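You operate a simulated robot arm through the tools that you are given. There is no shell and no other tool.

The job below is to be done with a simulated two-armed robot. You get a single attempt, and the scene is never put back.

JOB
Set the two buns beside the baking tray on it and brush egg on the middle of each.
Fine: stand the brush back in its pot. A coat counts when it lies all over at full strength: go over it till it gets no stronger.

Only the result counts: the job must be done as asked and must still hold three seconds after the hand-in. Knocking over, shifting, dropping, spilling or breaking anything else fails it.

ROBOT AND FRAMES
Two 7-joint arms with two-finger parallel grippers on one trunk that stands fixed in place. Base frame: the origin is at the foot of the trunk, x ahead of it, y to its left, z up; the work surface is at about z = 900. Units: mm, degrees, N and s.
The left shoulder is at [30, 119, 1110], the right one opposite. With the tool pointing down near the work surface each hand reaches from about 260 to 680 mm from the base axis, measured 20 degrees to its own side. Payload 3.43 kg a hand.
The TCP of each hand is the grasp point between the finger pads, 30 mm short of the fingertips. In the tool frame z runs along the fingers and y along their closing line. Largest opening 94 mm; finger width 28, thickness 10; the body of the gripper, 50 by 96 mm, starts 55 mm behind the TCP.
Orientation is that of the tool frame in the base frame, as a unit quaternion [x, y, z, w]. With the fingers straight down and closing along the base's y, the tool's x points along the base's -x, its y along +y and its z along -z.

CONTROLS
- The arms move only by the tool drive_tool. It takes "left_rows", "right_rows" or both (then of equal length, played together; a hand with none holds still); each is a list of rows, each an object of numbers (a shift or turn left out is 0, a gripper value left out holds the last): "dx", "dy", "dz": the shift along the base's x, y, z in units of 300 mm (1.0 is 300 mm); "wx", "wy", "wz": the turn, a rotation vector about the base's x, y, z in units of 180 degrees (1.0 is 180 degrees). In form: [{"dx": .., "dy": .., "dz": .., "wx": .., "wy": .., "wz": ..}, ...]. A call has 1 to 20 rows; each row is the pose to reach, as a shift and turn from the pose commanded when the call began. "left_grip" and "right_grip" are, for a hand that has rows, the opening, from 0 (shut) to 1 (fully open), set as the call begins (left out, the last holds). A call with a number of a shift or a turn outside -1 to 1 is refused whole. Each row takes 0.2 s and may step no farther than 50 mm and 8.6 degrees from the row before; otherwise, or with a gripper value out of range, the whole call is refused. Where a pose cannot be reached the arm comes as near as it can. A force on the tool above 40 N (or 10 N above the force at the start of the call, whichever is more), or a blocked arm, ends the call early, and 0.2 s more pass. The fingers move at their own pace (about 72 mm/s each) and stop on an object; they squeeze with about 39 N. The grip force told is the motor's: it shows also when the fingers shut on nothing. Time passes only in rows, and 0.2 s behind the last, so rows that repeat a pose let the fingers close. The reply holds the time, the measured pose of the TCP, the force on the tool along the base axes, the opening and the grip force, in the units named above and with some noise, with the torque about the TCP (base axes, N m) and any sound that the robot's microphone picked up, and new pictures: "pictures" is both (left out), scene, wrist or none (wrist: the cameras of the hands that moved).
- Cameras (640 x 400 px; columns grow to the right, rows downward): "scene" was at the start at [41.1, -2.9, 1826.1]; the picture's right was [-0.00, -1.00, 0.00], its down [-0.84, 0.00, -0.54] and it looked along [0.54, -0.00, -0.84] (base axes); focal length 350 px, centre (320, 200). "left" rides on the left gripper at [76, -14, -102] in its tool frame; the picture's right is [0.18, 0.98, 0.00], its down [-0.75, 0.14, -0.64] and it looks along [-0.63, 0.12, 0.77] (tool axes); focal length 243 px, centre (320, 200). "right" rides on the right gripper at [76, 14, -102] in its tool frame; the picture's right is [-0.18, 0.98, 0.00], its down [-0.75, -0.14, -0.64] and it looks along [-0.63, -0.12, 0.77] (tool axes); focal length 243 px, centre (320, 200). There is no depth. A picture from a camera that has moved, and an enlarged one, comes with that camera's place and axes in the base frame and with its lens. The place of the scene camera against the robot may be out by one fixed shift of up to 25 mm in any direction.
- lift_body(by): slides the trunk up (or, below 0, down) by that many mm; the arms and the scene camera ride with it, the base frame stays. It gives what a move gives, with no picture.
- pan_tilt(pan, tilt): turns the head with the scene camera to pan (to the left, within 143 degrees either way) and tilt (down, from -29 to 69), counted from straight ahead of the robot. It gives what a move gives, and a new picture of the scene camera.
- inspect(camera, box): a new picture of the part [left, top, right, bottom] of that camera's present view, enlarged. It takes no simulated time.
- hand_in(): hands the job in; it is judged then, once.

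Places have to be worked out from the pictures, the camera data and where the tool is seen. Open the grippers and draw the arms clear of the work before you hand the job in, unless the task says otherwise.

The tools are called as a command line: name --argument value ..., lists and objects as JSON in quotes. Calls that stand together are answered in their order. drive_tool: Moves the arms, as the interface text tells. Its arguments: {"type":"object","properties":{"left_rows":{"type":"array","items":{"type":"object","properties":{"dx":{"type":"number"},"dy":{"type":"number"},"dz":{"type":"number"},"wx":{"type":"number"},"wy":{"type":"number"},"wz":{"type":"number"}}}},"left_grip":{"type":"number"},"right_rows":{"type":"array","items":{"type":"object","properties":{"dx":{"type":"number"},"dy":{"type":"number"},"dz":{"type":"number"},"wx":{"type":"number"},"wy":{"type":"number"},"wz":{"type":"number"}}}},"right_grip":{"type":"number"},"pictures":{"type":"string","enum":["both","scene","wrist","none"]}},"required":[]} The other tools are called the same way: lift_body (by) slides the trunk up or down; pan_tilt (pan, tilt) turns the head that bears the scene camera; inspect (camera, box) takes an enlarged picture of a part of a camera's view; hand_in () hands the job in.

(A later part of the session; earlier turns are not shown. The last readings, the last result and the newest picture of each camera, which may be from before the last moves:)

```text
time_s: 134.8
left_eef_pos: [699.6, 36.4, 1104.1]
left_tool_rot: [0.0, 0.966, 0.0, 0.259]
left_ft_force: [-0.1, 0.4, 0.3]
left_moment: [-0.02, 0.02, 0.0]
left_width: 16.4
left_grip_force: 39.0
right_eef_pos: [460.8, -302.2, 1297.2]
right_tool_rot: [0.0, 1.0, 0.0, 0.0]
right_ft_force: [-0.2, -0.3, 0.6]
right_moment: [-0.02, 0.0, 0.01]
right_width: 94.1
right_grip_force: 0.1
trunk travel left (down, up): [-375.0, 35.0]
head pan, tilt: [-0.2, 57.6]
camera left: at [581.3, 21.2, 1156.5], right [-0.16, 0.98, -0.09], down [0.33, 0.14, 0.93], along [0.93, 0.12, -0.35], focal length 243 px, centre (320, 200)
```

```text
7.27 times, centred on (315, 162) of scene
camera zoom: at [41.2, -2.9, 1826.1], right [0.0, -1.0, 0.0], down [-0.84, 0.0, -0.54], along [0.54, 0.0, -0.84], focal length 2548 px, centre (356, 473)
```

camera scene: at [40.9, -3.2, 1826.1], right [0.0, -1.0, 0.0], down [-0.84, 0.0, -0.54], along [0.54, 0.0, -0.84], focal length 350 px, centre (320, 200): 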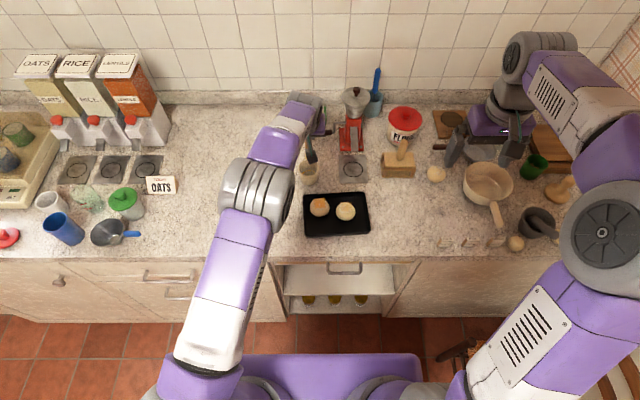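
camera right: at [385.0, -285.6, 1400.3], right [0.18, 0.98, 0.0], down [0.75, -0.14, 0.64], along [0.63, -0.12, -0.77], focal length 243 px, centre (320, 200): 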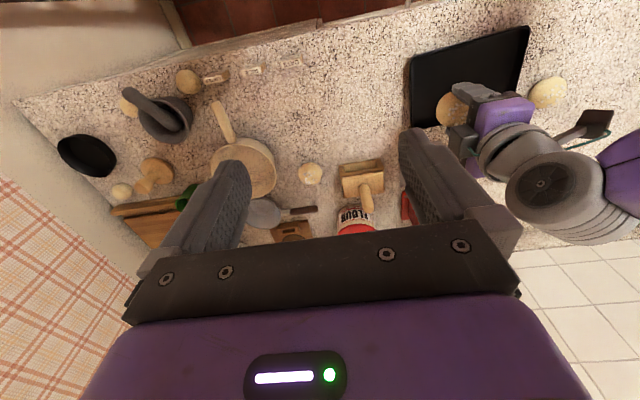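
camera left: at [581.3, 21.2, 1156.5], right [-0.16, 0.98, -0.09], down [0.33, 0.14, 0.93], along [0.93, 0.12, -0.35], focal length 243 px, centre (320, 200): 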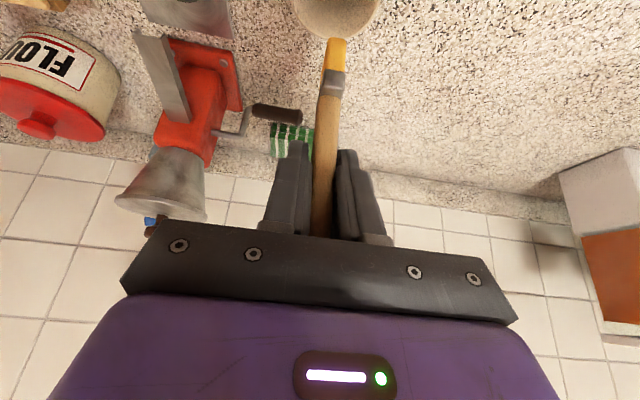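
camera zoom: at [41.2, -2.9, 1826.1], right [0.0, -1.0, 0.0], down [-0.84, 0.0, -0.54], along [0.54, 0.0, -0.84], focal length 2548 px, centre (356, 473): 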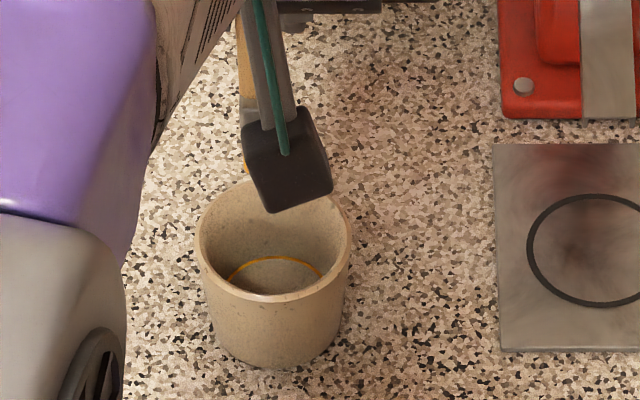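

The brush is fully loaded again and the pot has not moved. I carry it back over bun R's patch.

drive_tool --left_rows '[{"dx": -0.1, "dy": -0.07}, {"dx": -0.2, "dy": -0.15, "wy": -0.005}, {"dx": -0.3, "dy": -0.23, "wy": -0.01}, {"dx": -0.38, "dy": -0.31, "dz": -0.02, "wy": -0.0144}, {"dx": -0.4643, "dy": -0.374, "dz": -0.08, "wy": -0.0144}, {"dx": -0.4643, "dy": -0.374, "dz": -0.167, "wy": -0.0144}, {"dx": -0.4643, "dy": -0.374, "dz": -0.167, "wy": -0.0144}]' --left_grip 0.0 --pictures "none"

inspect --camera "left" --box '[250, 0, 410, 110]'

inspect --camera "right" --box '[400, 40, 540, 140]'

```text
time_s: 136.4
left_eef_pos: [556.4, -76.8, 1053.1]
left_tool_rot: [0.0, 0.96, -0.001, 0.281]
left_ft_force: [0.1, 0.4, -0.1]
left_moment: [-0.01, -0.02, -0.02]
left_width: 16.3
left_grip_force: 38.9
right_eef_pos: [461.5, -302.1, 1296.6]
right_tool_rot: [-0.001, 1.0, 0.001, 0.001]
right_ft_force: [0.3, 0.5, 0.6]
right_moment: [0.0, 0.0, -0.01]
right_width: 94.0
right_grip_force: 0.1
trunk travel left (down, up): [-375.0, 35.0]
head pan, tilt: [-0.2, 57.6]
```

```text
3.64 times, centred on (330, 55) of left
camera zoom: at [436.6, -92.3, 1099.8], right [-0.16, 0.98, -0.1], down [0.29, 0.14, 0.95], along [0.94, 0.12, -0.31], focal length 882 px, centre (284, 727)
```

zoom: 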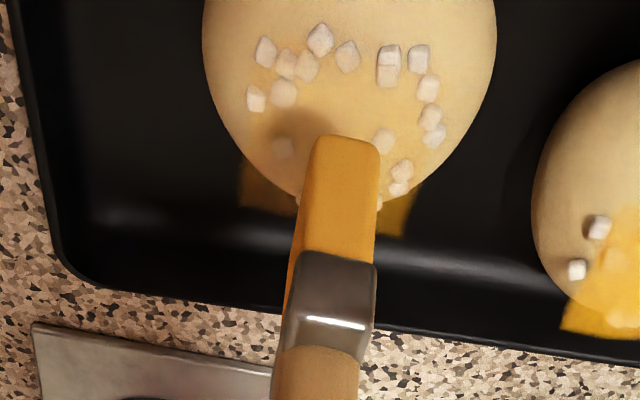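

```text
4.00 times, centred on (470, 90) of right
camera zoom: at [384.5, -286.1, 1400.2], right [0.18, 0.98, 0.0], down [0.75, -0.14, 0.64], along [0.63, -0.12, -0.77], focal length 970 px, centre (-280, 640)
```

zoom: 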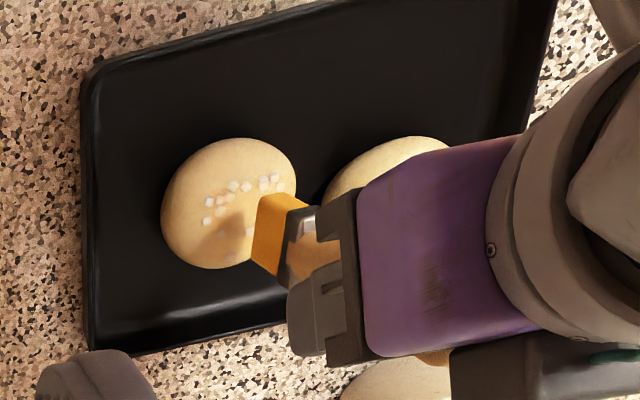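

The tip sits within about 1 mm of bun R's patch centre. I run the skimming raster with the fresh load.

drive_tool --left_rows '[{"dx": -0.0233, "dy": 0.0567, "dz": -0.03}, {"dx": -0.0233, "dy": 0.0567, "dz": -0.074}, {"dx": -0.0233, "dy": 0.04, "dz": -0.071}, {"dx": -0.0233, "dy": 0.0233, "dz": -0.0683}, {"dx": -0.0233, "dy": 0.01, "dz": -0.0683}, {"dx": -0.0233, "dy": -0.0033, "dz": -0.0683}, {"dx": -0.0233, "dy": -0.0167, "dz": -0.0683}, {"dx": -0.0233, "dy": -0.0333, "dz": -0.071}, {"dx": -0.0233, "dy": -0.05, "dz": -0.074}, {"dx": 0.01, "dy": -0.05, "dz": -0.074}, {"dx": 0.01, "dy": -0.0333, "dz": -0.071}, {"dx": 0.01, "dy": -0.0167, "dz": -0.0683}, {"dx": 0.01, "dy": -0.0033, "dz": -0.0683}, {"dx": 0.01, "dy": 0.01, "dz": -0.0683}, {"dx": 0.01, "dy": 0.0233, "dz": -0.0683}, {"dx": 0.01, "dy": 0.04, "dz": -0.071}, {"dx": 0.01, "dy": 0.0567, "dz": -0.074}, {"dx": 0.01, "dy": 0.0567, "dz": -0.03}, {"dx": -0.05, "dy": 0.1, "dz": 0.03}, {"dx": -0.1, "dy": 0.2, "dz": 0.06}]' --left_grip 0.0 --pictures "none"

inspect --camera "left" --box '[170, 0, 370, 120]'

inspect --camera "right" --box '[405, 55, 475, 110]'

```text
time_s: 140.6
left_eef_pos: [529.8, -17.2, 1070.9]
left_tool_rot: [0.0, 0.96, 0.0, 0.281]
left_ft_force: [-0.2, 0.9, -0.1]
left_moment: [0.04, 0.02, -0.07]
left_width: 16.2
left_grip_force: 39.5
right_eef_pos: [461.0, -300.8, 1297.6]
right_tool_rot: [0.002, 1.0, 0.0, 0.0]
right_ft_force: [-0.2, 0.0, -0.7]
right_moment: [-0.02, -0.02, -0.01]
right_width: 94.1
right_grip_force: 0.0
trunk travel left (down, up): [-375.0, 35.0]
head pan, tilt: [-0.2, 57.6]
```

```text
3.20 times, centred on (270, 60) of left
camera zoom: at [408.8, -32.4, 1118.1], right [-0.15, 0.98, -0.1], down [0.29, 0.14, 0.95], along [0.94, 0.12, -0.31], focal length 776 px, centre (480, 648)
```

zoom: 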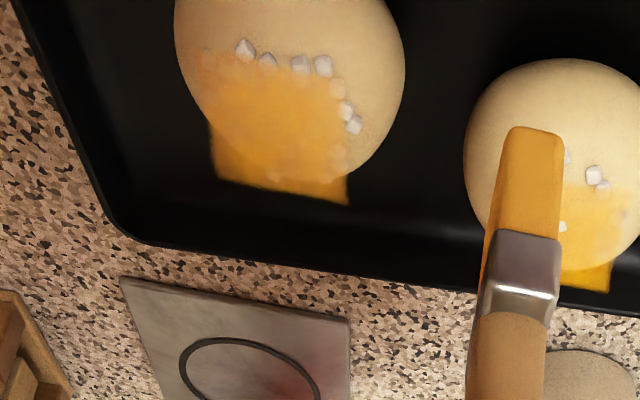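

```text
7.27 times, centred on (440, 82) of right
camera zoom: at [385.2, -285.1, 1400.3], right [0.18, 0.98, 0.0], down [0.75, -0.14, 0.64], along [0.63, -0.12, -0.77], focal length 1764 px, centre (-553, 1054)
```

zoom: 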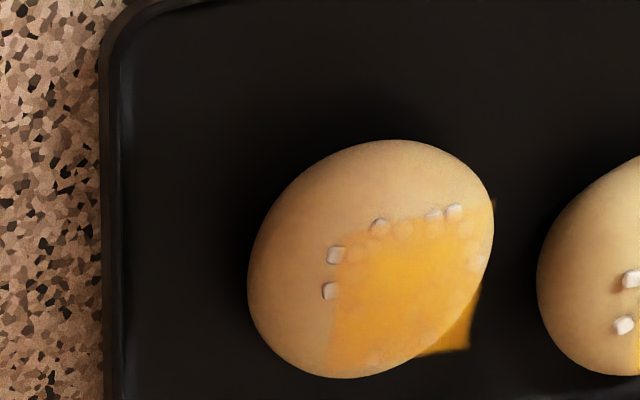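

With the fresh load one pass gave bun R a strong, even coat and the bun stayed put. I run a second raster, reaching a little further toward −x, to saturate the edges.

drive_tool --left_rows '[{"dx": 0.04, "dy": -0.07, "dz": -0.04}, {"dx": 0.0667, "dy": -0.1433, "dz": -0.1}, {"dx": 0.0667, "dy": -0.1433, "dz": -0.134}, {"dx": 0.0667, "dy": -0.16, "dz": -0.131}, {"dx": 0.0667, "dy": -0.1767, "dz": -0.1283}, {"dx": 0.0667, "dy": -0.19, "dz": -0.1283}, {"dx": 0.0667, "dy": -0.2033, "dz": -0.1283}, {"dx": 0.0667, "dy": -0.2167, "dz": -0.1283}, {"dx": 0.0667, "dy": -0.2333, "dz": -0.131}, {"dx": 0.0667, "dy": -0.25, "dz": -0.134}, {"dx": 0.105, "dy": -0.25, "dz": -0.134}, {"dx": 0.105, "dy": -0.2333, "dz": -0.131}, {"dx": 0.105, "dy": -0.2167, "dz": -0.1283}, {"dx": 0.105, "dy": -0.2033, "dz": -0.1283}, {"dx": 0.105, "dy": -0.19, "dz": -0.1283}, {"dx": 0.105, "dy": -0.1767, "dz": -0.1283}, {"dx": 0.105, "dy": -0.16, "dz": -0.131}, {"dx": 0.105, "dy": -0.1433, "dz": -0.134}, {"dx": 0.105, "dy": -0.1433, "dz": -0.08}, {"dx": 0.04, "dy": -0.05, "dz": -0.03}]' --left_grip 0.0 --pictures "none"

inspect --camera "left" --box '[170, 0, 370, 120]'

inspect --camera "right" --box '[405, 55, 475, 110]'

```text
time_s: 144.8
left_eef_pos: [540.1, -33.3, 1064.7]
left_tool_rot: [0.0, 0.96, 0.0, 0.28]
left_ft_force: [-1.4, 0.4, -0.4]
left_moment: [-0.01, -0.02, 0.02]
left_width: 16.0
left_grip_force: 39.1
right_eef_pos: [460.5, -300.1, 1298.0]
right_tool_rot: [0.0, 1.0, 0.0, 0.0]
right_ft_force: [-0.3, 0.8, -0.8]
right_moment: [0.0, -0.01, -0.01]
right_width: 93.9
right_grip_force: 0.1
trunk travel left (down, up): [-375.0, 35.0]
head pan, tilt: [-0.2, 57.6]
```

```text
3.20 times, centred on (270, 60) of left
camera zoom: at [420.3, -48.6, 1110.5], right [-0.15, 0.98, -0.1], down [0.29, 0.14, 0.95], along [0.94, 0.12, -0.31], focal length 776 px, centre (480, 648)
```

zoom: 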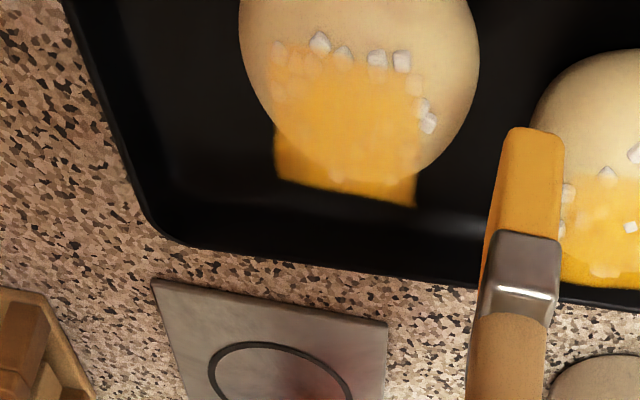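

```text
7.27 times, centred on (440, 82) of right
camera zoom: at [384.3, -284.7, 1400.7], right [0.18, 0.98, 0.0], down [0.75, -0.14, 0.64], along [0.63, -0.12, -0.77], focal length 1764 px, centre (-553, 1054)
```

zoom: 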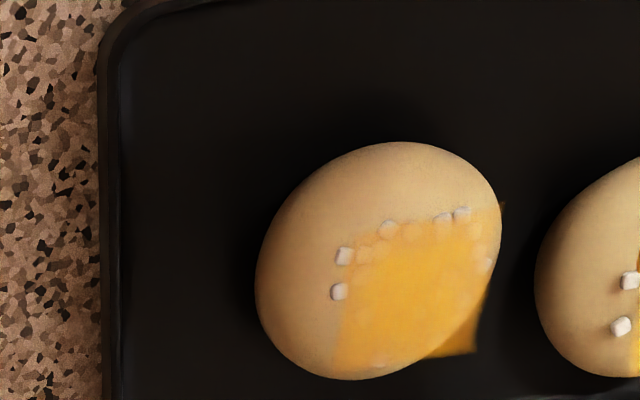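

The coat is denser; only the near (−x) strip is a little paler. I run one more raster concentrating on the −x half.

drive_tool --left_rows '[{"dx": 0.01, "dy": -0.09, "dz": -0.05}, {"dx": 0.01, "dy": -0.09, "dz": -0.1053}, {"dx": 0.01, "dy": -0.11, "dz": -0.102}, {"dx": 0.01, "dy": -0.1267, "dz": -0.0993}, {"dx": 0.01, "dy": -0.14, "dz": -0.0993}, {"dx": 0.01, "dy": -0.1533, "dz": -0.0993}, {"dx": 0.01, "dy": -0.1667, "dz": -0.0993}, {"dx": 0.01, "dy": -0.1833, "dz": -0.102}, {"dx": 0.01, "dy": -0.2033, "dz": -0.1053}, {"dx": 0.0333, "dy": -0.2033, "dz": -0.104}, {"dx": 0.0333, "dy": -0.1833, "dz": -0.101}, {"dx": 0.0333, "dy": -0.1667, "dz": -0.0983}, {"dx": 0.0333, "dy": -0.1533, "dz": -0.0983}, {"dx": 0.0333, "dy": -0.14, "dz": -0.0983}, {"dx": 0.0333, "dy": -0.1267, "dz": -0.0983}, {"dx": 0.0333, "dy": -0.11, "dz": -0.101}, {"dx": 0.0333, "dy": -0.09, "dz": -0.104}, {"dx": 0.0333, "dy": -0.09, "dz": -0.05}, {"dx": -0.02, "dy": 0.0, "dz": 0.0}, {"dx": -0.06, "dy": 0.1, "dz": 0.03}]' --left_grip 0.0 --pictures "none"

inspect --camera "left" --box '[170, 0, 370, 120]'

inspect --camera "right" --box '[405, 55, 475, 110]'

```text
time_s: 149.0
left_eef_pos: [525.2, -2.0, 1072.3]
left_tool_rot: [0.0, 0.96, 0.0, 0.281]
left_ft_force: [-0.3, 0.3, -1.0]
left_moment: [-0.02, 0.01, -0.01]
left_width: 16.1
left_grip_force: 38.9
right_eef_pos: [460.6, -301.1, 1297.6]
right_tool_rot: [0.0, 1.0, 0.0, 0.0]
right_ft_force: [-0.3, 0.5, 0.1]
right_moment: [-0.01, -0.01, 0.01]
right_width: 94.0
right_grip_force: 0.1
trunk travel left (down, up): [-375.0, 35.0]
head pan, tilt: [-0.2, 57.6]
```

```text
3.20 times, centred on (270, 60) of left
camera zoom: at [404.5, -16.0, 1119.7], right [-0.16, 0.98, -0.1], down [0.29, 0.14, 0.95], along [0.94, 0.12, -0.31], focal length 776 px, centre (480, 648)
```

zoom: 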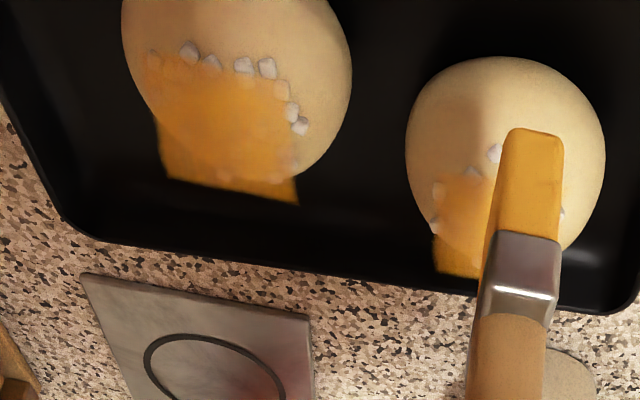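

```text
7.27 times, centred on (440, 82) of right
camera zoom: at [385.1, -285.4, 1400.3], right [0.18, 0.98, 0.0], down [0.75, -0.14, 0.64], along [0.63, -0.12, -0.77], focal length 1764 px, centre (-553, 1054)
```

zoom: 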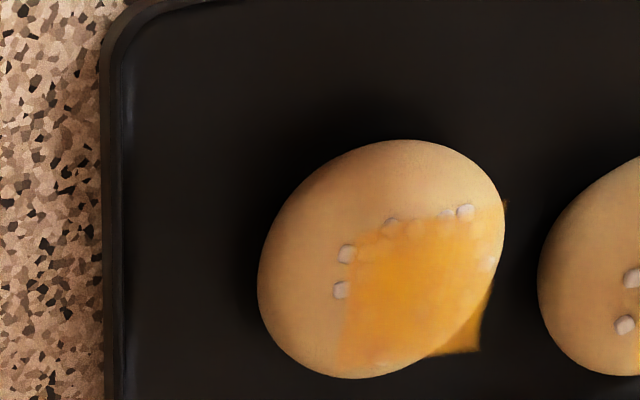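

Bun R's square now looks filled right to the edges. I go over bun L once more with the remaining load, covering its −x half and centre.

drive_tool --left_rows '[{"dx": 0.06, "dy": 0.03, "dz": -0.02}, {"dx": 0.1243, "dy": 0.056, "dz": -0.08}, {"dx": 0.1243, "dy": 0.056, "dz": -0.1313}, {"dx": 0.1243, "dy": 0.0393, "dz": -0.1287}, {"dx": 0.1243, "dy": 0.0227, "dz": -0.1263}, {"dx": 0.1243, "dy": 0.0093, "dz": -0.1263}, {"dx": 0.1243, "dy": -0.004, "dz": -0.1263}, {"dx": 0.1243, "dy": -0.0173, "dz": -0.1263}, {"dx": 0.1243, "dy": -0.034, "dz": -0.1287}, {"dx": 0.1243, "dy": -0.0507, "dz": -0.1313}, {"dx": 0.16, "dy": -0.0507, "dz": -0.1313}, {"dx": 0.16, "dy": -0.034, "dz": -0.1287}, {"dx": 0.16, "dy": -0.0173, "dz": -0.1263}, {"dx": 0.16, "dy": -0.004, "dz": -0.1263}, {"dx": 0.16, "dy": 0.0093, "dz": -0.1263}, {"dx": 0.16, "dy": 0.0227, "dz": -0.1263}, {"dx": 0.16, "dy": 0.0393, "dz": -0.1287}, {"dx": 0.16, "dy": 0.056, "dz": -0.1313}, {"dx": 0.16, "dy": 0.056, "dz": -0.08}, {"dx": 0.1, "dy": 0.1, "dz": -0.03}]' --left_grip 0.0 --pictures "none"

inspect --camera "left" --box '[190, 0, 390, 120]'

inspect --camera "right" --box '[460, 55, 530, 110]'

```text
time_s: 153.2
left_eef_pos: [552.7, 29.4, 1064.2]
left_tool_rot: [0.001, 0.96, 0.0, 0.281]
left_ft_force: [-0.2, 0.8, -0.3]
left_moment: [0.05, -0.06, -0.01]
left_width: 16.2
left_grip_force: 38.9
right_eef_pos: [459.6, -301.2, 1297.9]
right_tool_rot: [-0.001, 1.0, 0.0, 0.001]
right_ft_force: [-1.0, -1.1, -0.8]
right_moment: [0.0, 0.01, 0.0]
right_width: 94.1
right_grip_force: 0.0
trunk travel left (down, up): [-375.0, 35.0]
head pan, tilt: [-0.2, 57.6]
```

```text
3.20 times, centred on (290, 60) of left
camera zoom: at [433.7, 14.4, 1110.2], right [-0.15, 0.98, -0.1], down [0.29, 0.14, 0.95], along [0.94, 0.12, -0.31], focal length 776 px, centre (416, 648)
```

zoom: 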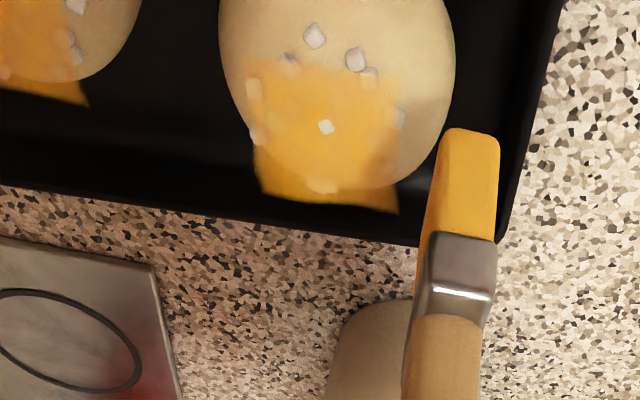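

```text
7.27 times, centred on (495, 82) of right
camera zoom: at [384.4, -285.4, 1400.5], right [0.18, 0.98, 0.0], down [0.75, -0.14, 0.64], along [0.63, -0.12, -0.77], focal length 1764 px, centre (-953, 1054)
```

zoom: 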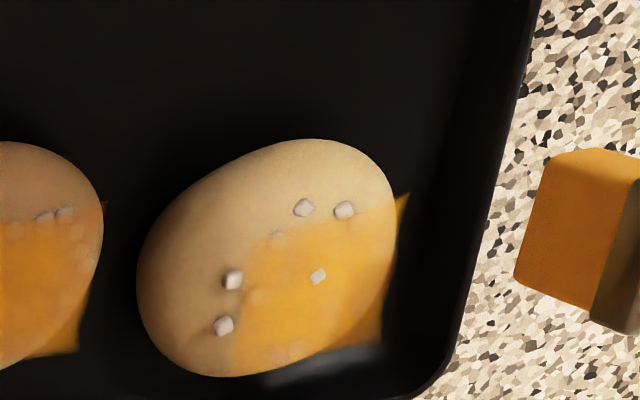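

Bun L still looks paler along its +y side. I go back to the pot to reload and to check both coats from the scene camera.

drive_tool --left_rows '[{"dx": 0.02, "dy": 0.0, "dz": 0.08}, {"dx": 0.06, "dy": 0.0, "dz": 0.137}, {"dx": 0.15, "dy": 0.01, "dz": 0.137}, {"dx": 0.24, "dy": 0.015, "dz": 0.137, "wy": 0.005}, {"dx": 0.33, "dy": 0.02, "dz": 0.137, "wy": 0.01}, {"dx": 0.42, "dy": 0.024, "dz": 0.137, "wy": 0.0144}, {"dx": 0.4843, "dy": 0.024, "dz": 0.137, "wy": 0.0144}, {"dx": 0.4843, "dy": 0.024, "dz": 0.137, "wy": 0.0144}]' --left_grip 0.0 --pictures "none"

inspect --camera "scene" --box '[308, 194, 334, 218]'

inspect --camera "scene" --box '[334, 198, 360, 222]'

inspect --camera "left" --box '[260, 0, 420, 120]'

```text
time_s: 155.0
left_eef_pos: [699.4, 37.4, 1102.5]
left_tool_rot: [0.0, 0.966, 0.0, 0.259]
left_ft_force: [0.2, -0.2, -0.8]
left_moment: [-0.03, -0.03, -0.03]
left_width: 16.2
left_grip_force: 39.3
right_eef_pos: [461.6, -301.2, 1297.2]
right_tool_rot: [0.0, 1.0, 0.0, 0.0]
right_ft_force: [-0.4, -0.1, 0.2]
right_moment: [0.01, -0.02, 0.01]
right_width: 93.9
right_grip_force: 0.1
trunk travel left (down, up): [-375.0, 35.0]
head pan, tilt: [-0.2, 57.6]
```

```text
16.00 times, centred on (321, 206) of scene
camera zoom: at [40.7, -2.8, 1826.1], right [0.0, -1.0, 0.0], down [-0.84, 0.0, -0.54], along [0.54, 0.0, -0.84], focal length 5605 px, centre (304, 104)
```

zoom: 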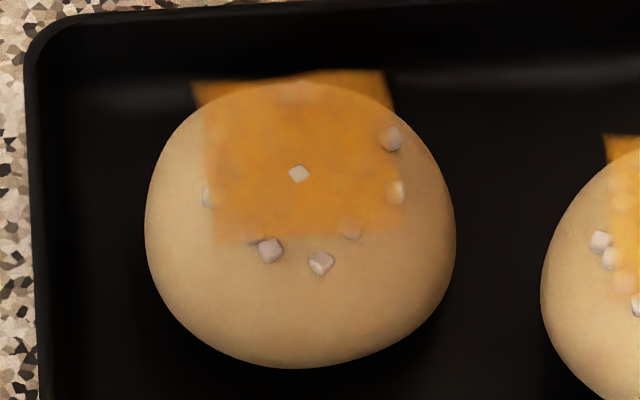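

```text
16.00 times, centred on (347, 210) of scene
camera zoom: at [40.7, -2.8, 1826.1], right [0.0, -1.0, 0.0], down [-0.84, 0.0, -0.54], along [0.54, 0.0, -0.84], focal length 5605 px, centre (-112, 40)
```

zoom: 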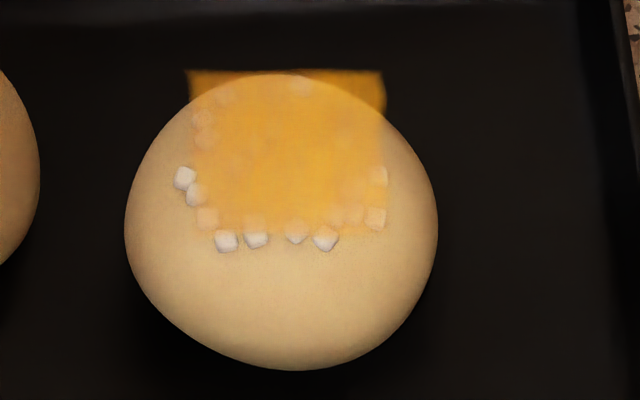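

```text
3.33 times, centred on (340, 60) of left
camera zoom: at [582.0, 21.7, 1154.0], right [-0.16, 0.98, -0.09], down [0.33, 0.14, 0.93], along [0.93, 0.12, -0.35], focal length 809 px, centre (253, 667)
```

zoom: 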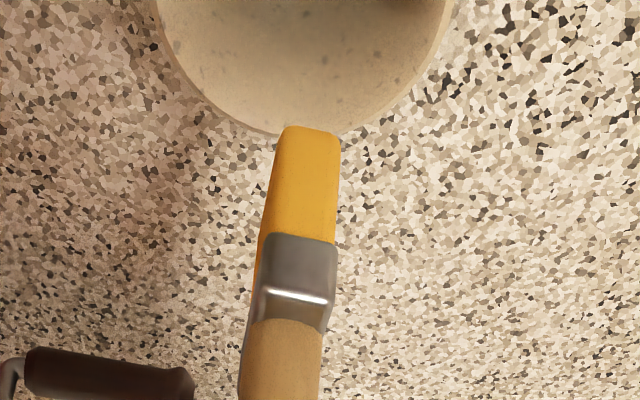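

Both squares now look full and even from above, with only the near corners slightly softer. I dip once more and give each bun a final saturating raster.

drive_tool --left_rows '[{"dz": -0.08}, {"dz": -0.16}, {"dz": -0.24}, {"dz": -0.29}, {"dz": -0.315}, {"dz": -0.3245}, {"dx": 0.008, "dz": -0.3245}, {"dx": 0.008, "dy": 0.008, "dz": -0.3245}, {"dx": -0.008, "dy": 0.008, "dz": -0.3245}, {"dx": -0.008, "dy": -0.008, "dz": -0.3245}, {"dx": 0.008, "dy": -0.008, "dz": -0.3245}, {"dz": -0.3245}, {"dz": -0.3245}, {"dz": -0.28}, {"dz": -0.2}, {"dz": -0.12}, {"dz": -0.05}, {"dz": 0.0}, {"dz": 0.0}]' --left_grip 0.0 --pictures "none"

inspect --camera "left" --box '[260, 0, 420, 120]'

inspect --camera "scene" --box '[290, 135, 340, 190]'

```text
time_s: 159.0
left_eef_pos: [699.6, 34.3, 1104.8]
left_tool_rot: [0.0, 0.966, 0.0, 0.259]
left_ft_force: [-0.2, 0.0, -0.3]
left_moment: [0.0, -0.01, 0.01]
left_width: 16.0
left_grip_force: 38.7
right_eef_pos: [461.6, -301.0, 1297.8]
right_tool_rot: [0.0, 1.0, 0.001, 0.0]
right_ft_force: [-0.1, -0.4, 0.5]
right_moment: [0.01, 0.01, -0.04]
right_width: 94.1
right_grip_force: 0.0
trunk travel left (down, up): [-375.0, 35.0]
head pan, tilt: [-0.2, 57.6]
```

```text
3.33 times, centred on (340, 60) of left
camera zoom: at [581.8, 19.7, 1156.6], right [-0.16, 0.98, -0.09], down [0.33, 0.14, 0.93], along [0.93, 0.12, -0.35], focal length 809 px, centre (253, 667)
```

zoom: 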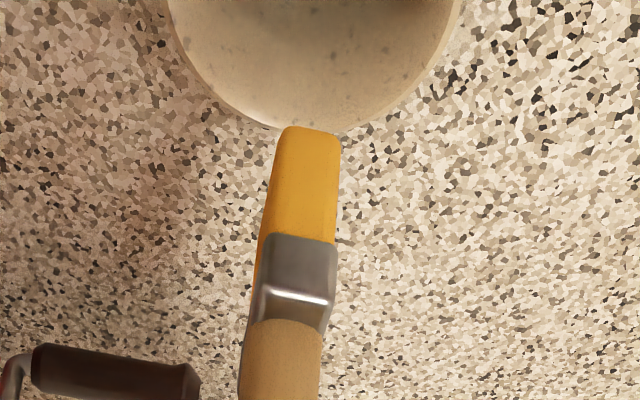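

```text
7.27 times, centred on (315, 162) of scene
camera zoom: at [41.3, -2.9, 1826.1], right [0.0, -1.0, 0.0], down [-0.84, 0.0, -0.54], along [0.54, 0.0, -0.84], focal length 2548 px, centre (356, 473)
```

zoom: 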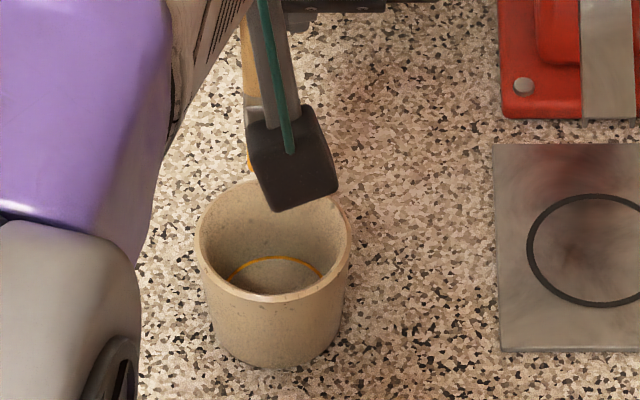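

The brush is loaded and the pot unmoved. I run a fresh raster over the whole of bun L's patch.

drive_tool --left_rows '[{"dx": -0.1, "dy": -0.02}, {"dx": -0.22, "dy": -0.03, "dz": -0.03, "wy": -0.005}, {"dx": -0.34, "dy": -0.03, "dz": -0.09, "wy": -0.01}, {"dx": -0.4583, "dy": -0.061, "dz": -0.18, "wy": -0.0144}, {"dx": -0.4583, "dy": -0.061, "dz": -0.2387, "wy": -0.0144}, {"dx": -0.4583, "dy": -0.081, "dz": -0.236, "wy": -0.0144}, {"dx": -0.4583, "dy": -0.101, "dz": -0.2333, "wy": -0.0144}, {"dx": -0.4583, "dy": -0.121, "dz": -0.2333, "wy": -0.0144}, {"dx": -0.4583, "dy": -0.141, "dz": -0.2335, "wy": -0.0144}, {"dx": -0.4583, "dy": -0.1577, "dz": -0.236, "wy": -0.0144}, {"dx": -0.4583, "dy": -0.1743, "dz": -0.2387, "wy": -0.0144}, {"dx": -0.4183, "dy": -0.1743, "dz": -0.2387, "wy": -0.0144}, {"dx": -0.4183, "dy": -0.1577, "dz": -0.236, "wy": -0.0144}, {"dx": -0.4183, "dy": -0.141, "dz": -0.2335, "wy": -0.0144}, {"dx": -0.4183, "dy": -0.121, "dz": -0.2333, "wy": -0.0144}, {"dx": -0.4183, "dy": -0.101, "dz": -0.2333, "wy": -0.0144}, {"dx": -0.4183, "dy": -0.081, "dz": -0.236, "wy": -0.0144}, {"dx": -0.4183, "dy": -0.061, "dz": -0.2387, "wy": -0.0144}, {"dx": -0.4183, "dy": -0.061, "dz": -0.18, "wy": -0.0144}, {"dx": -0.46, "dy": -0.03, "dz": -0.13, "wy": -0.0144}]' --left_grip 0.0 --pictures "none"

inspect --camera "left" --box '[190, 0, 390, 120]'

inspect --camera "right" --box '[460, 55, 530, 110]'

```text
time_s: 163.2
left_eef_pos: [560.0, 26.1, 1063.4]
left_tool_rot: [0.0, 0.96, 0.0, 0.28]
left_ft_force: [-1.1, 0.3, -0.4]
left_moment: [0.0, 0.02, 0.04]
left_width: 16.2
left_grip_force: 39.2
right_eef_pos: [460.3, -300.7, 1297.3]
right_tool_rot: [0.0, 1.0, 0.0, 0.0]
right_ft_force: [-0.8, 0.2, -0.2]
right_moment: [-0.01, -0.01, 0.0]
right_width: 94.0
right_grip_force: 0.0
trunk travel left (down, up): [-375.0, 35.0]
head pan, tilt: [-0.2, 57.6]
```

```text
3.20 times, centred on (290, 60) of left
camera zoom: at [440.1, 10.8, 1110.5], right [-0.15, 0.98, -0.1], down [0.29, 0.14, 0.95], along [0.94, 0.12, -0.31], focal length 776 px, centre (416, 648)
```

zoom: 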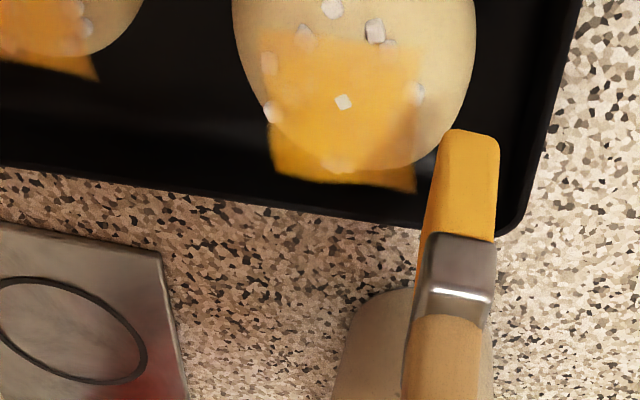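

```text
7.27 times, centred on (495, 82) of right
camera zoom: at [384.7, -285.5, 1400.4], right [0.18, 0.98, 0.0], down [0.75, -0.14, 0.64], along [0.63, -0.12, -0.77], focal length 1764 px, centre (-953, 1054)
```

zoom: 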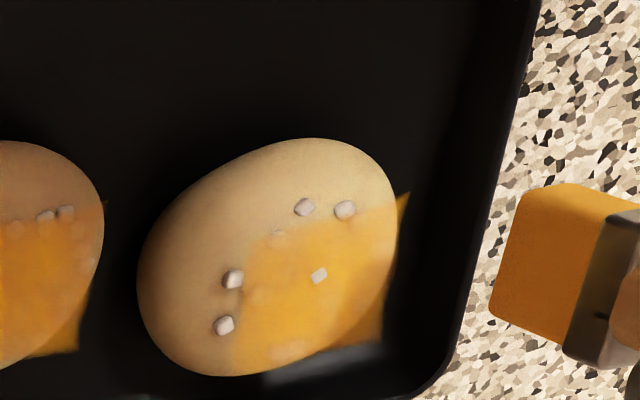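

Bun L shows no further change, so it is at full strength. I give bun R the same final raster with this load.

drive_tool --left_rows '[{"dx": -0.02, "dy": -0.12, "dz": 0.02}, {"dx": -0.0433, "dy": -0.24, "dz": 0.0}, {"dx": -0.0433, "dy": -0.2807, "dz": -0.07}, {"dx": -0.0433, "dy": -0.2807, "dz": -0.111}, {"dx": -0.0433, "dy": -0.3007, "dz": -0.108}, {"dx": -0.0433, "dy": -0.3207, "dz": -0.1053}, {"dx": -0.0433, "dy": -0.3407, "dz": -0.1053}, {"dx": -0.0433, "dy": -0.3607, "dz": -0.1055}, {"dx": -0.0433, "dy": -0.3773, "dz": -0.108}, {"dx": -0.0433, "dy": -0.394, "dz": -0.111}, {"dx": -0.0033, "dy": -0.394, "dz": -0.111}, {"dx": -0.0033, "dy": -0.3773, "dz": -0.108}, {"dx": -0.0033, "dy": -0.3607, "dz": -0.1055}, {"dx": -0.0033, "dy": -0.3407, "dz": -0.1053}, {"dx": -0.0033, "dy": -0.3207, "dz": -0.1053}, {"dx": -0.0033, "dy": -0.3007, "dz": -0.108}, {"dx": -0.0033, "dy": -0.2807, "dz": -0.111}, {"dx": -0.0033, "dy": -0.2807, "dz": -0.05}, {"dx": -0.06, "dy": -0.2, "dz": 0.0}, {"dx": -0.06, "dy": -0.1, "dz": 0.0}]' --left_grip 0.0 --pictures "none"

inspect --camera "left" --box '[170, 0, 370, 120]'

inspect --camera "right" --box '[405, 55, 475, 110]'

```text
time_s: 167.4
left_eef_pos: [541.4, -1.0, 1063.6]
left_tool_rot: [0.001, 0.96, 0.0, 0.28]
left_ft_force: [0.4, 0.6, -1.0]
left_moment: [-0.02, 0.03, -0.01]
left_width: 16.3
left_grip_force: 38.6
right_eef_pos: [461.8, -300.1, 1298.1]
right_tool_rot: [0.0, 1.0, -0.001, -0.001]
right_ft_force: [0.0, 0.7, 0.2]
right_moment: [-0.02, 0.06, -0.02]
right_width: 93.8
right_grip_force: 0.2
trunk travel left (down, up): [-375.0, 35.0]
head pan, tilt: [-0.2, 57.6]
```

```text
3.20 times, centred on (270, 60) of left
camera zoom: at [422.1, -15.8, 1111.0], right [-0.15, 0.98, -0.1], down [0.29, 0.14, 0.95], along [0.94, 0.12, -0.31], focal length 776 px, centre (480, 648)
```

zoom: 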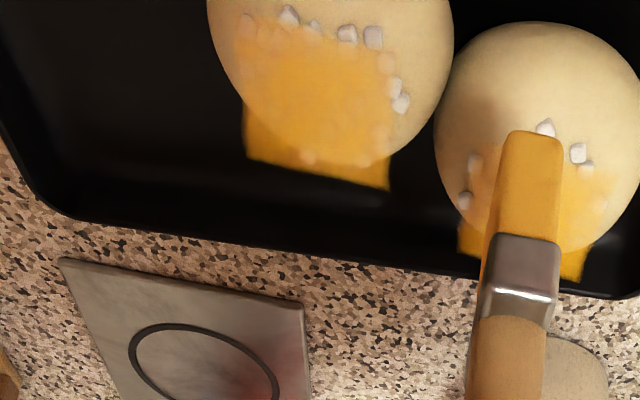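

```text
7.27 times, centred on (440, 82) of right
camera zoom: at [386.4, -285.0, 1399.9], right [0.18, 0.98, 0.0], down [0.75, -0.14, 0.64], along [0.63, -0.12, -0.77], focal length 1764 px, centre (-553, 1054)
```

zoom: 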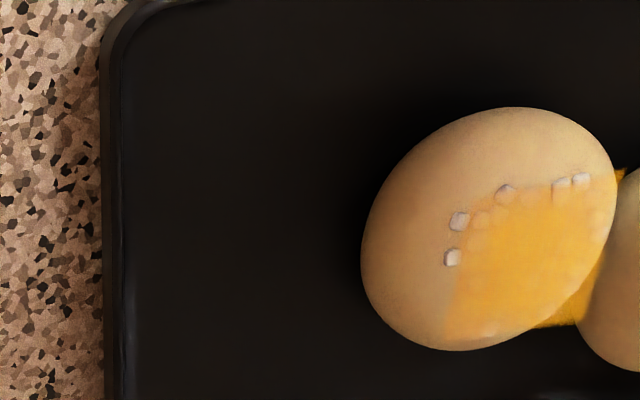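

Bun R was dragged about 27 mm toward bun L on that last pass. I move the brush away over the pot at once and look at where both buns stand.

drive_tool --left_rows '[{"dz": 0.08}, {"dx": 0.04, "dy": 0.03, "dz": 0.14}, {"dx": 0.14, "dy": 0.05, "dz": 0.14}, {"dx": 0.24, "dy": 0.07, "dz": 0.14, "wy": 0.005}, {"dx": 0.34, "dy": 0.09, "dz": 0.14, "wy": 0.01}, {"dx": 0.44, "dy": 0.11, "dz": 0.14, "wy": 0.0144}, {"dx": 0.52, "dy": 0.13, "dz": 0.13, "wy": 0.0144}, {"dx": 0.52, "dy": 0.13, "dz": 0.13, "wy": 0.0144}]' --left_grip 0.0 --pictures "both"

inspect --camera "scene" --box '[300, 190, 375, 240]'

inspect --camera "right" --box '[400, 40, 540, 140]'

```text
time_s: 169.2
left_eef_pos: [699.2, 34.2, 1104.3]
left_tool_rot: [0.0, 0.966, 0.0, 0.259]
left_ft_force: [0.4, 1.0, 0.9]
left_moment: [0.01, -0.03, 0.02]
left_width: 16.3
left_grip_force: 39.1
right_eef_pos: [461.8, -301.0, 1298.3]
right_tool_rot: [0.0, 1.0, 0.0, 0.0]
right_ft_force: [0.0, -0.3, -0.3]
right_moment: [-0.02, 0.0, 0.04]
right_width: 94.1
right_grip_force: 0.1
trunk travel left (down, up): [-375.0, 35.0]
head pan, tilt: [-0.2, 57.6]
camera scene: at [40.5, -3.2, 1826.2], right [0.0, -1.0, 0.0], down [-0.84, 0.0, -0.54], along [0.54, 0.0, -0.84], focal length 350 px, centre (320, 200)
camera left: at [581.8, 18.9, 1156.4], right [-0.16, 0.98, -0.09], down [0.33, 0.14, 0.93], along [0.93, 0.12, -0.35], focal length 243 px, centre (320, 200)
```

scene: 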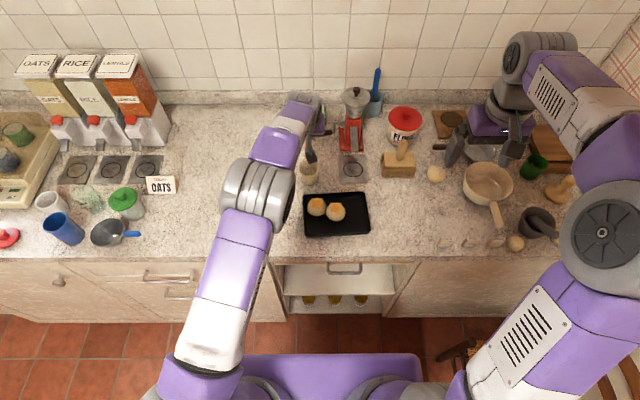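
left: 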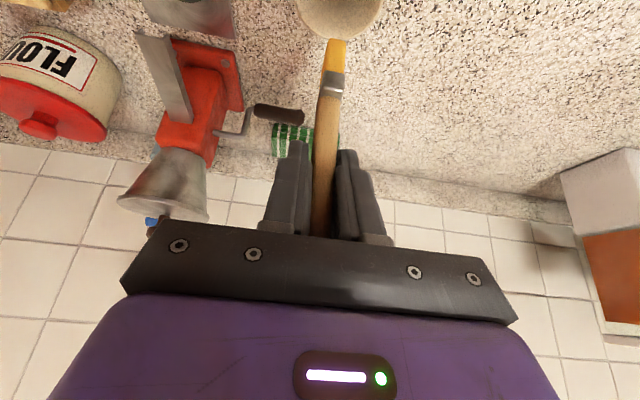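

```text
8.00 times, centred on (338, 215) of scene
camera zoom: at [40.5, -3.2, 1826.2], right [0.0, -1.0, 0.0], down [-0.84, 0.0, -0.54], along [0.54, 0.0, -0.84], focal length 2802 px, centre (180, 80)
```

zoom: 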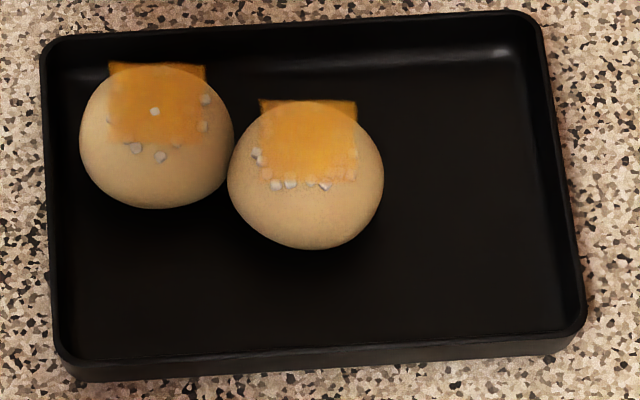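

```text
4.00 times, centred on (470, 90) of right
camera zoom: at [384.8, -286.3, 1400.1], right [0.18, 0.98, 0.0], down [0.75, -0.14, 0.64], along [0.63, -0.12, -0.77], focal length 970 px, centre (-280, 640)
```

zoom: 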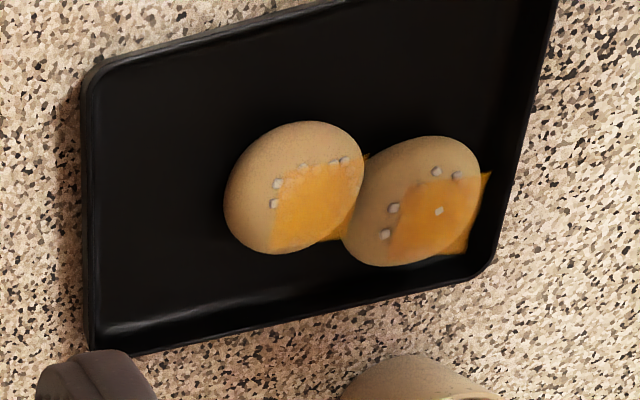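

Both buns are on the tray, now touching each other, each with its yellow square. I zoom in to judge evenness of both coats.

inspect --camera "scene" --box '[308, 194, 332, 216]'

inspect --camera "scene" --box '[326, 198, 350, 220]'

inspect --camera "right" --box '[450, 65, 530, 110]'

```text
16.00 times, centred on (320, 205) of scene
camera zoom: at [40.5, -3.2, 1826.2], right [0.0, -1.0, 0.0], down [-0.84, 0.0, -0.54], along [0.54, 0.0, -0.84], focal length 5605 px, centre (320, 120)
```

zoom: 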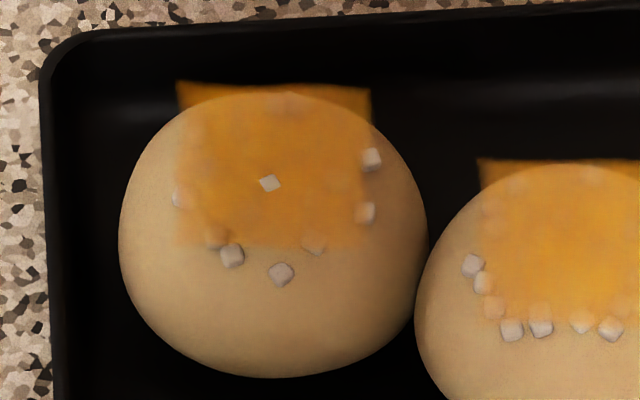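

```text
16.00 times, centred on (338, 209) of scene
camera zoom: at [40.5, -3.2, 1826.2], right [0.0, -1.0, 0.0], down [-0.84, 0.0, -0.54], along [0.54, 0.0, -0.84], focal length 5605 px, centre (32, 56)
```

zoom: 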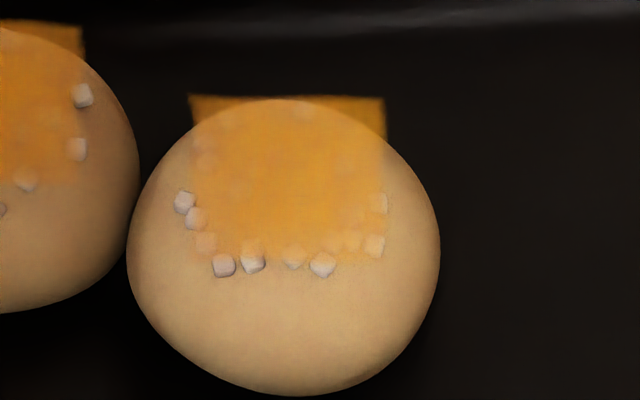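

```text
8.00 times, centred on (490, 88) of right
camera zoom: at [384.8, -286.3, 1400.1], right [0.18, 0.98, 0.0], down [0.75, -0.14, 0.64], along [0.63, -0.12, -0.77], focal length 1941 px, centre (-1040, 1100)
```

zoom: 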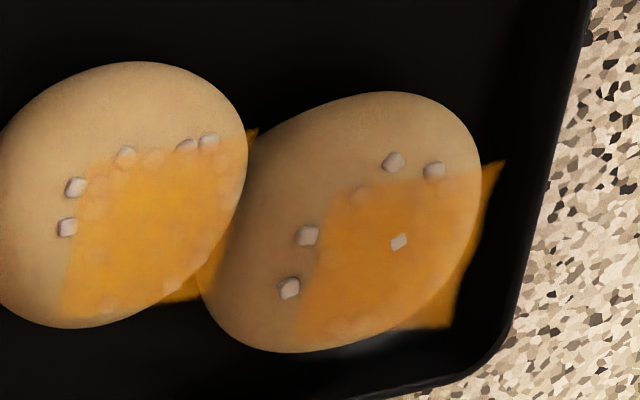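

Edges are nearly full; only the near corners of bun R and the +y border of bun L look a touch weaker. I dip once more and will touch up those edges.

drive_tool --left_rows '[{"dz": -0.08}, {"dz": -0.16}, {"dz": -0.24}, {"dz": -0.29}, {"dz": -0.315}, {"dz": -0.3245}, {"dx": 0.008, "dz": -0.3245}, {"dx": 0.008, "dy": 0.008, "dz": -0.3245}, {"dx": -0.008, "dy": 0.008, "dz": -0.3245}, {"dx": -0.008, "dy": -0.008, "dz": -0.3245}, {"dx": 0.008, "dy": -0.008, "dz": -0.3245}, {"dz": -0.3245}, {"dz": -0.28}, {"dz": -0.2}, {"dz": -0.12}, {"dz": -0.05}, {"dz": 0.0}, {"dz": 0.0}]' --left_grip 0.0 --pictures "none"

inspect --camera "left" --box '[260, 0, 420, 120]'

inspect --camera "scene" --box '[290, 135, 340, 190]'

```text
time_s: 173.0
left_eef_pos: [699.2, 36.2, 1106.3]
left_tool_rot: [0.001, 0.966, -0.001, 0.259]
left_ft_force: [-0.9, -0.9, 0.2]
left_moment: [0.0, -0.01, -0.01]
left_width: 16.6
left_grip_force: 38.7
right_eef_pos: [461.3, -300.4, 1297.4]
right_tool_rot: [-0.001, 1.0, 0.0, 0.0]
right_ft_force: [0.7, -1.1, 0.2]
right_moment: [-0.02, 0.03, -0.03]
right_width: 93.9
right_grip_force: 0.0
trunk travel left (down, up): [-375.0, 35.0]
head pan, tilt: [-0.2, 57.6]
```

```text
3.33 times, centred on (340, 60) of left
camera zoom: at [581.4, 20.6, 1158.1], right [-0.16, 0.98, -0.09], down [0.33, 0.14, 0.93], along [0.93, 0.12, -0.35], focal length 809 px, centre (253, 667)
```

zoom: 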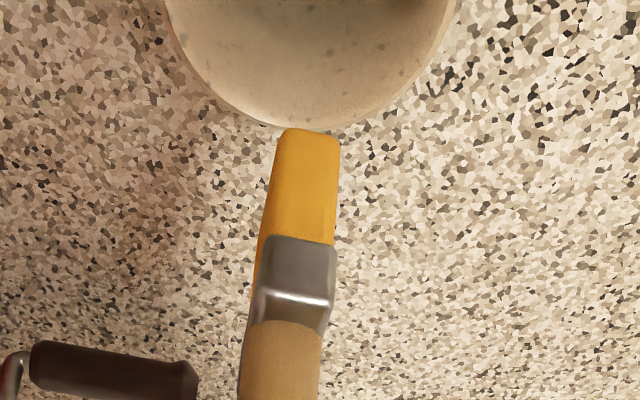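

```text
7.27 times, centred on (315, 162) of scene
camera zoom: at [41.4, -2.9, 1826.1], right [0.0, -1.0, 0.0], down [-0.84, 0.0, -0.54], along [0.54, 0.0, -0.84], focal length 2548 px, centre (356, 473)
```

zoom: 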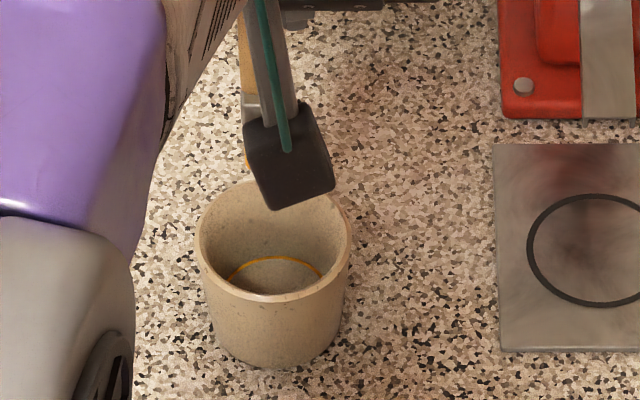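

The brush is loaded, and the pot has not moved. I touch up bun R's near half, a little higher this time so it is not dragged.

drive_tool --left_rows '[{"dx": -0.12, "dy": -0.05}, {"dx": -0.25, "dy": -0.1, "dz": -0.02, "wy": -0.005}, {"dx": -0.38, "dy": -0.15, "dz": -0.06, "wy": -0.01}, {"dx": -0.48, "dy": -0.2, "dz": -0.15, "wy": -0.0144}, {"dx": -0.5237, "dy": -0.2207, "dz": -0.21, "wy": -0.0144}, {"dx": -0.5237, "dy": -0.2207, "dz": -0.2363, "wy": -0.0144}, {"dx": -0.5237, "dy": -0.2407, "dz": -0.2347, "wy": -0.0144}, {"dx": -0.5237, "dy": -0.2607, "dz": -0.233, "wy": -0.0144}, {"dx": -0.5237, "dy": -0.2807, "dz": -0.233, "wy": -0.0144}, {"dx": -0.5237, "dy": -0.3007, "dz": -0.233, "wy": -0.0144}, {"dx": -0.5237, "dy": -0.3173, "dz": -0.2347, "wy": -0.0144}, {"dx": -0.5237, "dy": -0.334, "dz": -0.2363, "wy": -0.0144}, {"dx": -0.5003, "dy": -0.334, "dz": -0.2363, "wy": -0.0144}, {"dx": -0.5003, "dy": -0.3173, "dz": -0.2347, "wy": -0.0144}, {"dx": -0.5003, "dy": -0.3007, "dz": -0.233, "wy": -0.0144}, {"dx": -0.5003, "dy": -0.2807, "dz": -0.233, "wy": -0.0144}, {"dx": -0.5003, "dy": -0.2607, "dz": -0.233, "wy": -0.0144}, {"dx": -0.5003, "dy": -0.2407, "dz": -0.2347, "wy": -0.0144}, {"dx": -0.5003, "dy": -0.2207, "dz": -0.2363, "wy": -0.0144}, {"dx": -0.5003, "dy": -0.2207, "dz": -0.17, "wy": -0.0144}]' --left_grip 0.0 --pictures "none"

inspect --camera "left" --box '[220, 0, 420, 120]'

inspect --camera "right" --box '[430, 55, 510, 110]'

```text
time_s: 177.2
left_eef_pos: [546.8, -32.1, 1054.9]
left_tool_rot: [0.0, 0.96, 0.0, 0.281]
left_ft_force: [-0.8, 0.0, -0.7]
left_moment: [0.02, 0.02, -0.04]
left_width: 15.9
left_grip_force: 39.3
right_eef_pos: [460.8, -301.1, 1296.7]
right_tool_rot: [0.0, 1.0, 0.0, 0.0]
right_ft_force: [-0.7, 0.1, 0.3]
right_moment: [0.02, 0.01, 0.02]
right_width: 94.5
right_grip_force: 0.0
trunk travel left (down, up): [-375.0, 35.0]
head pan, tilt: [-0.2, 57.6]
```

```text
3.20 times, centred on (320, 60) of left
camera zoom: at [427.1, -46.9, 1101.6], right [-0.15, 0.98, -0.1], down [0.29, 0.14, 0.95], along [0.94, 0.12, -0.31], focal length 776 px, centre (320, 648)
```

zoom: 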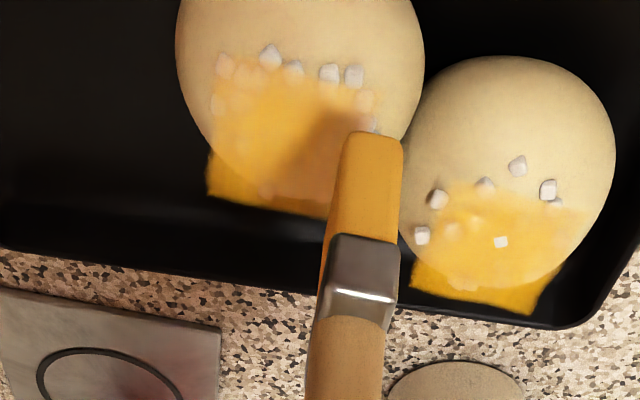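

```text
7.27 times, centred on (470, 82) of right
camera zoom: at [384.6, -286.0, 1400.3], right [0.18, 0.98, 0.0], down [0.75, -0.14, 0.64], along [0.63, -0.12, -0.77], focal length 1764 px, centre (-771, 1054)
```

zoom: 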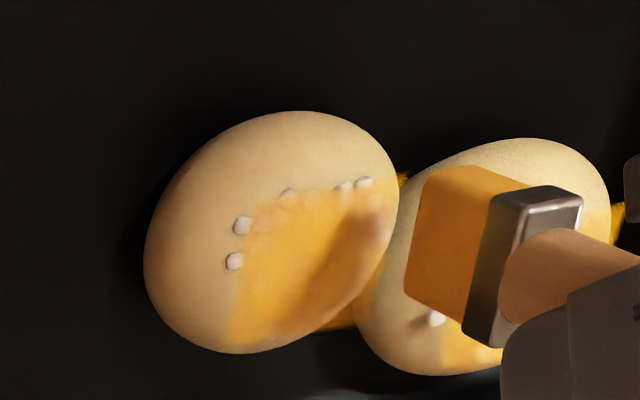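

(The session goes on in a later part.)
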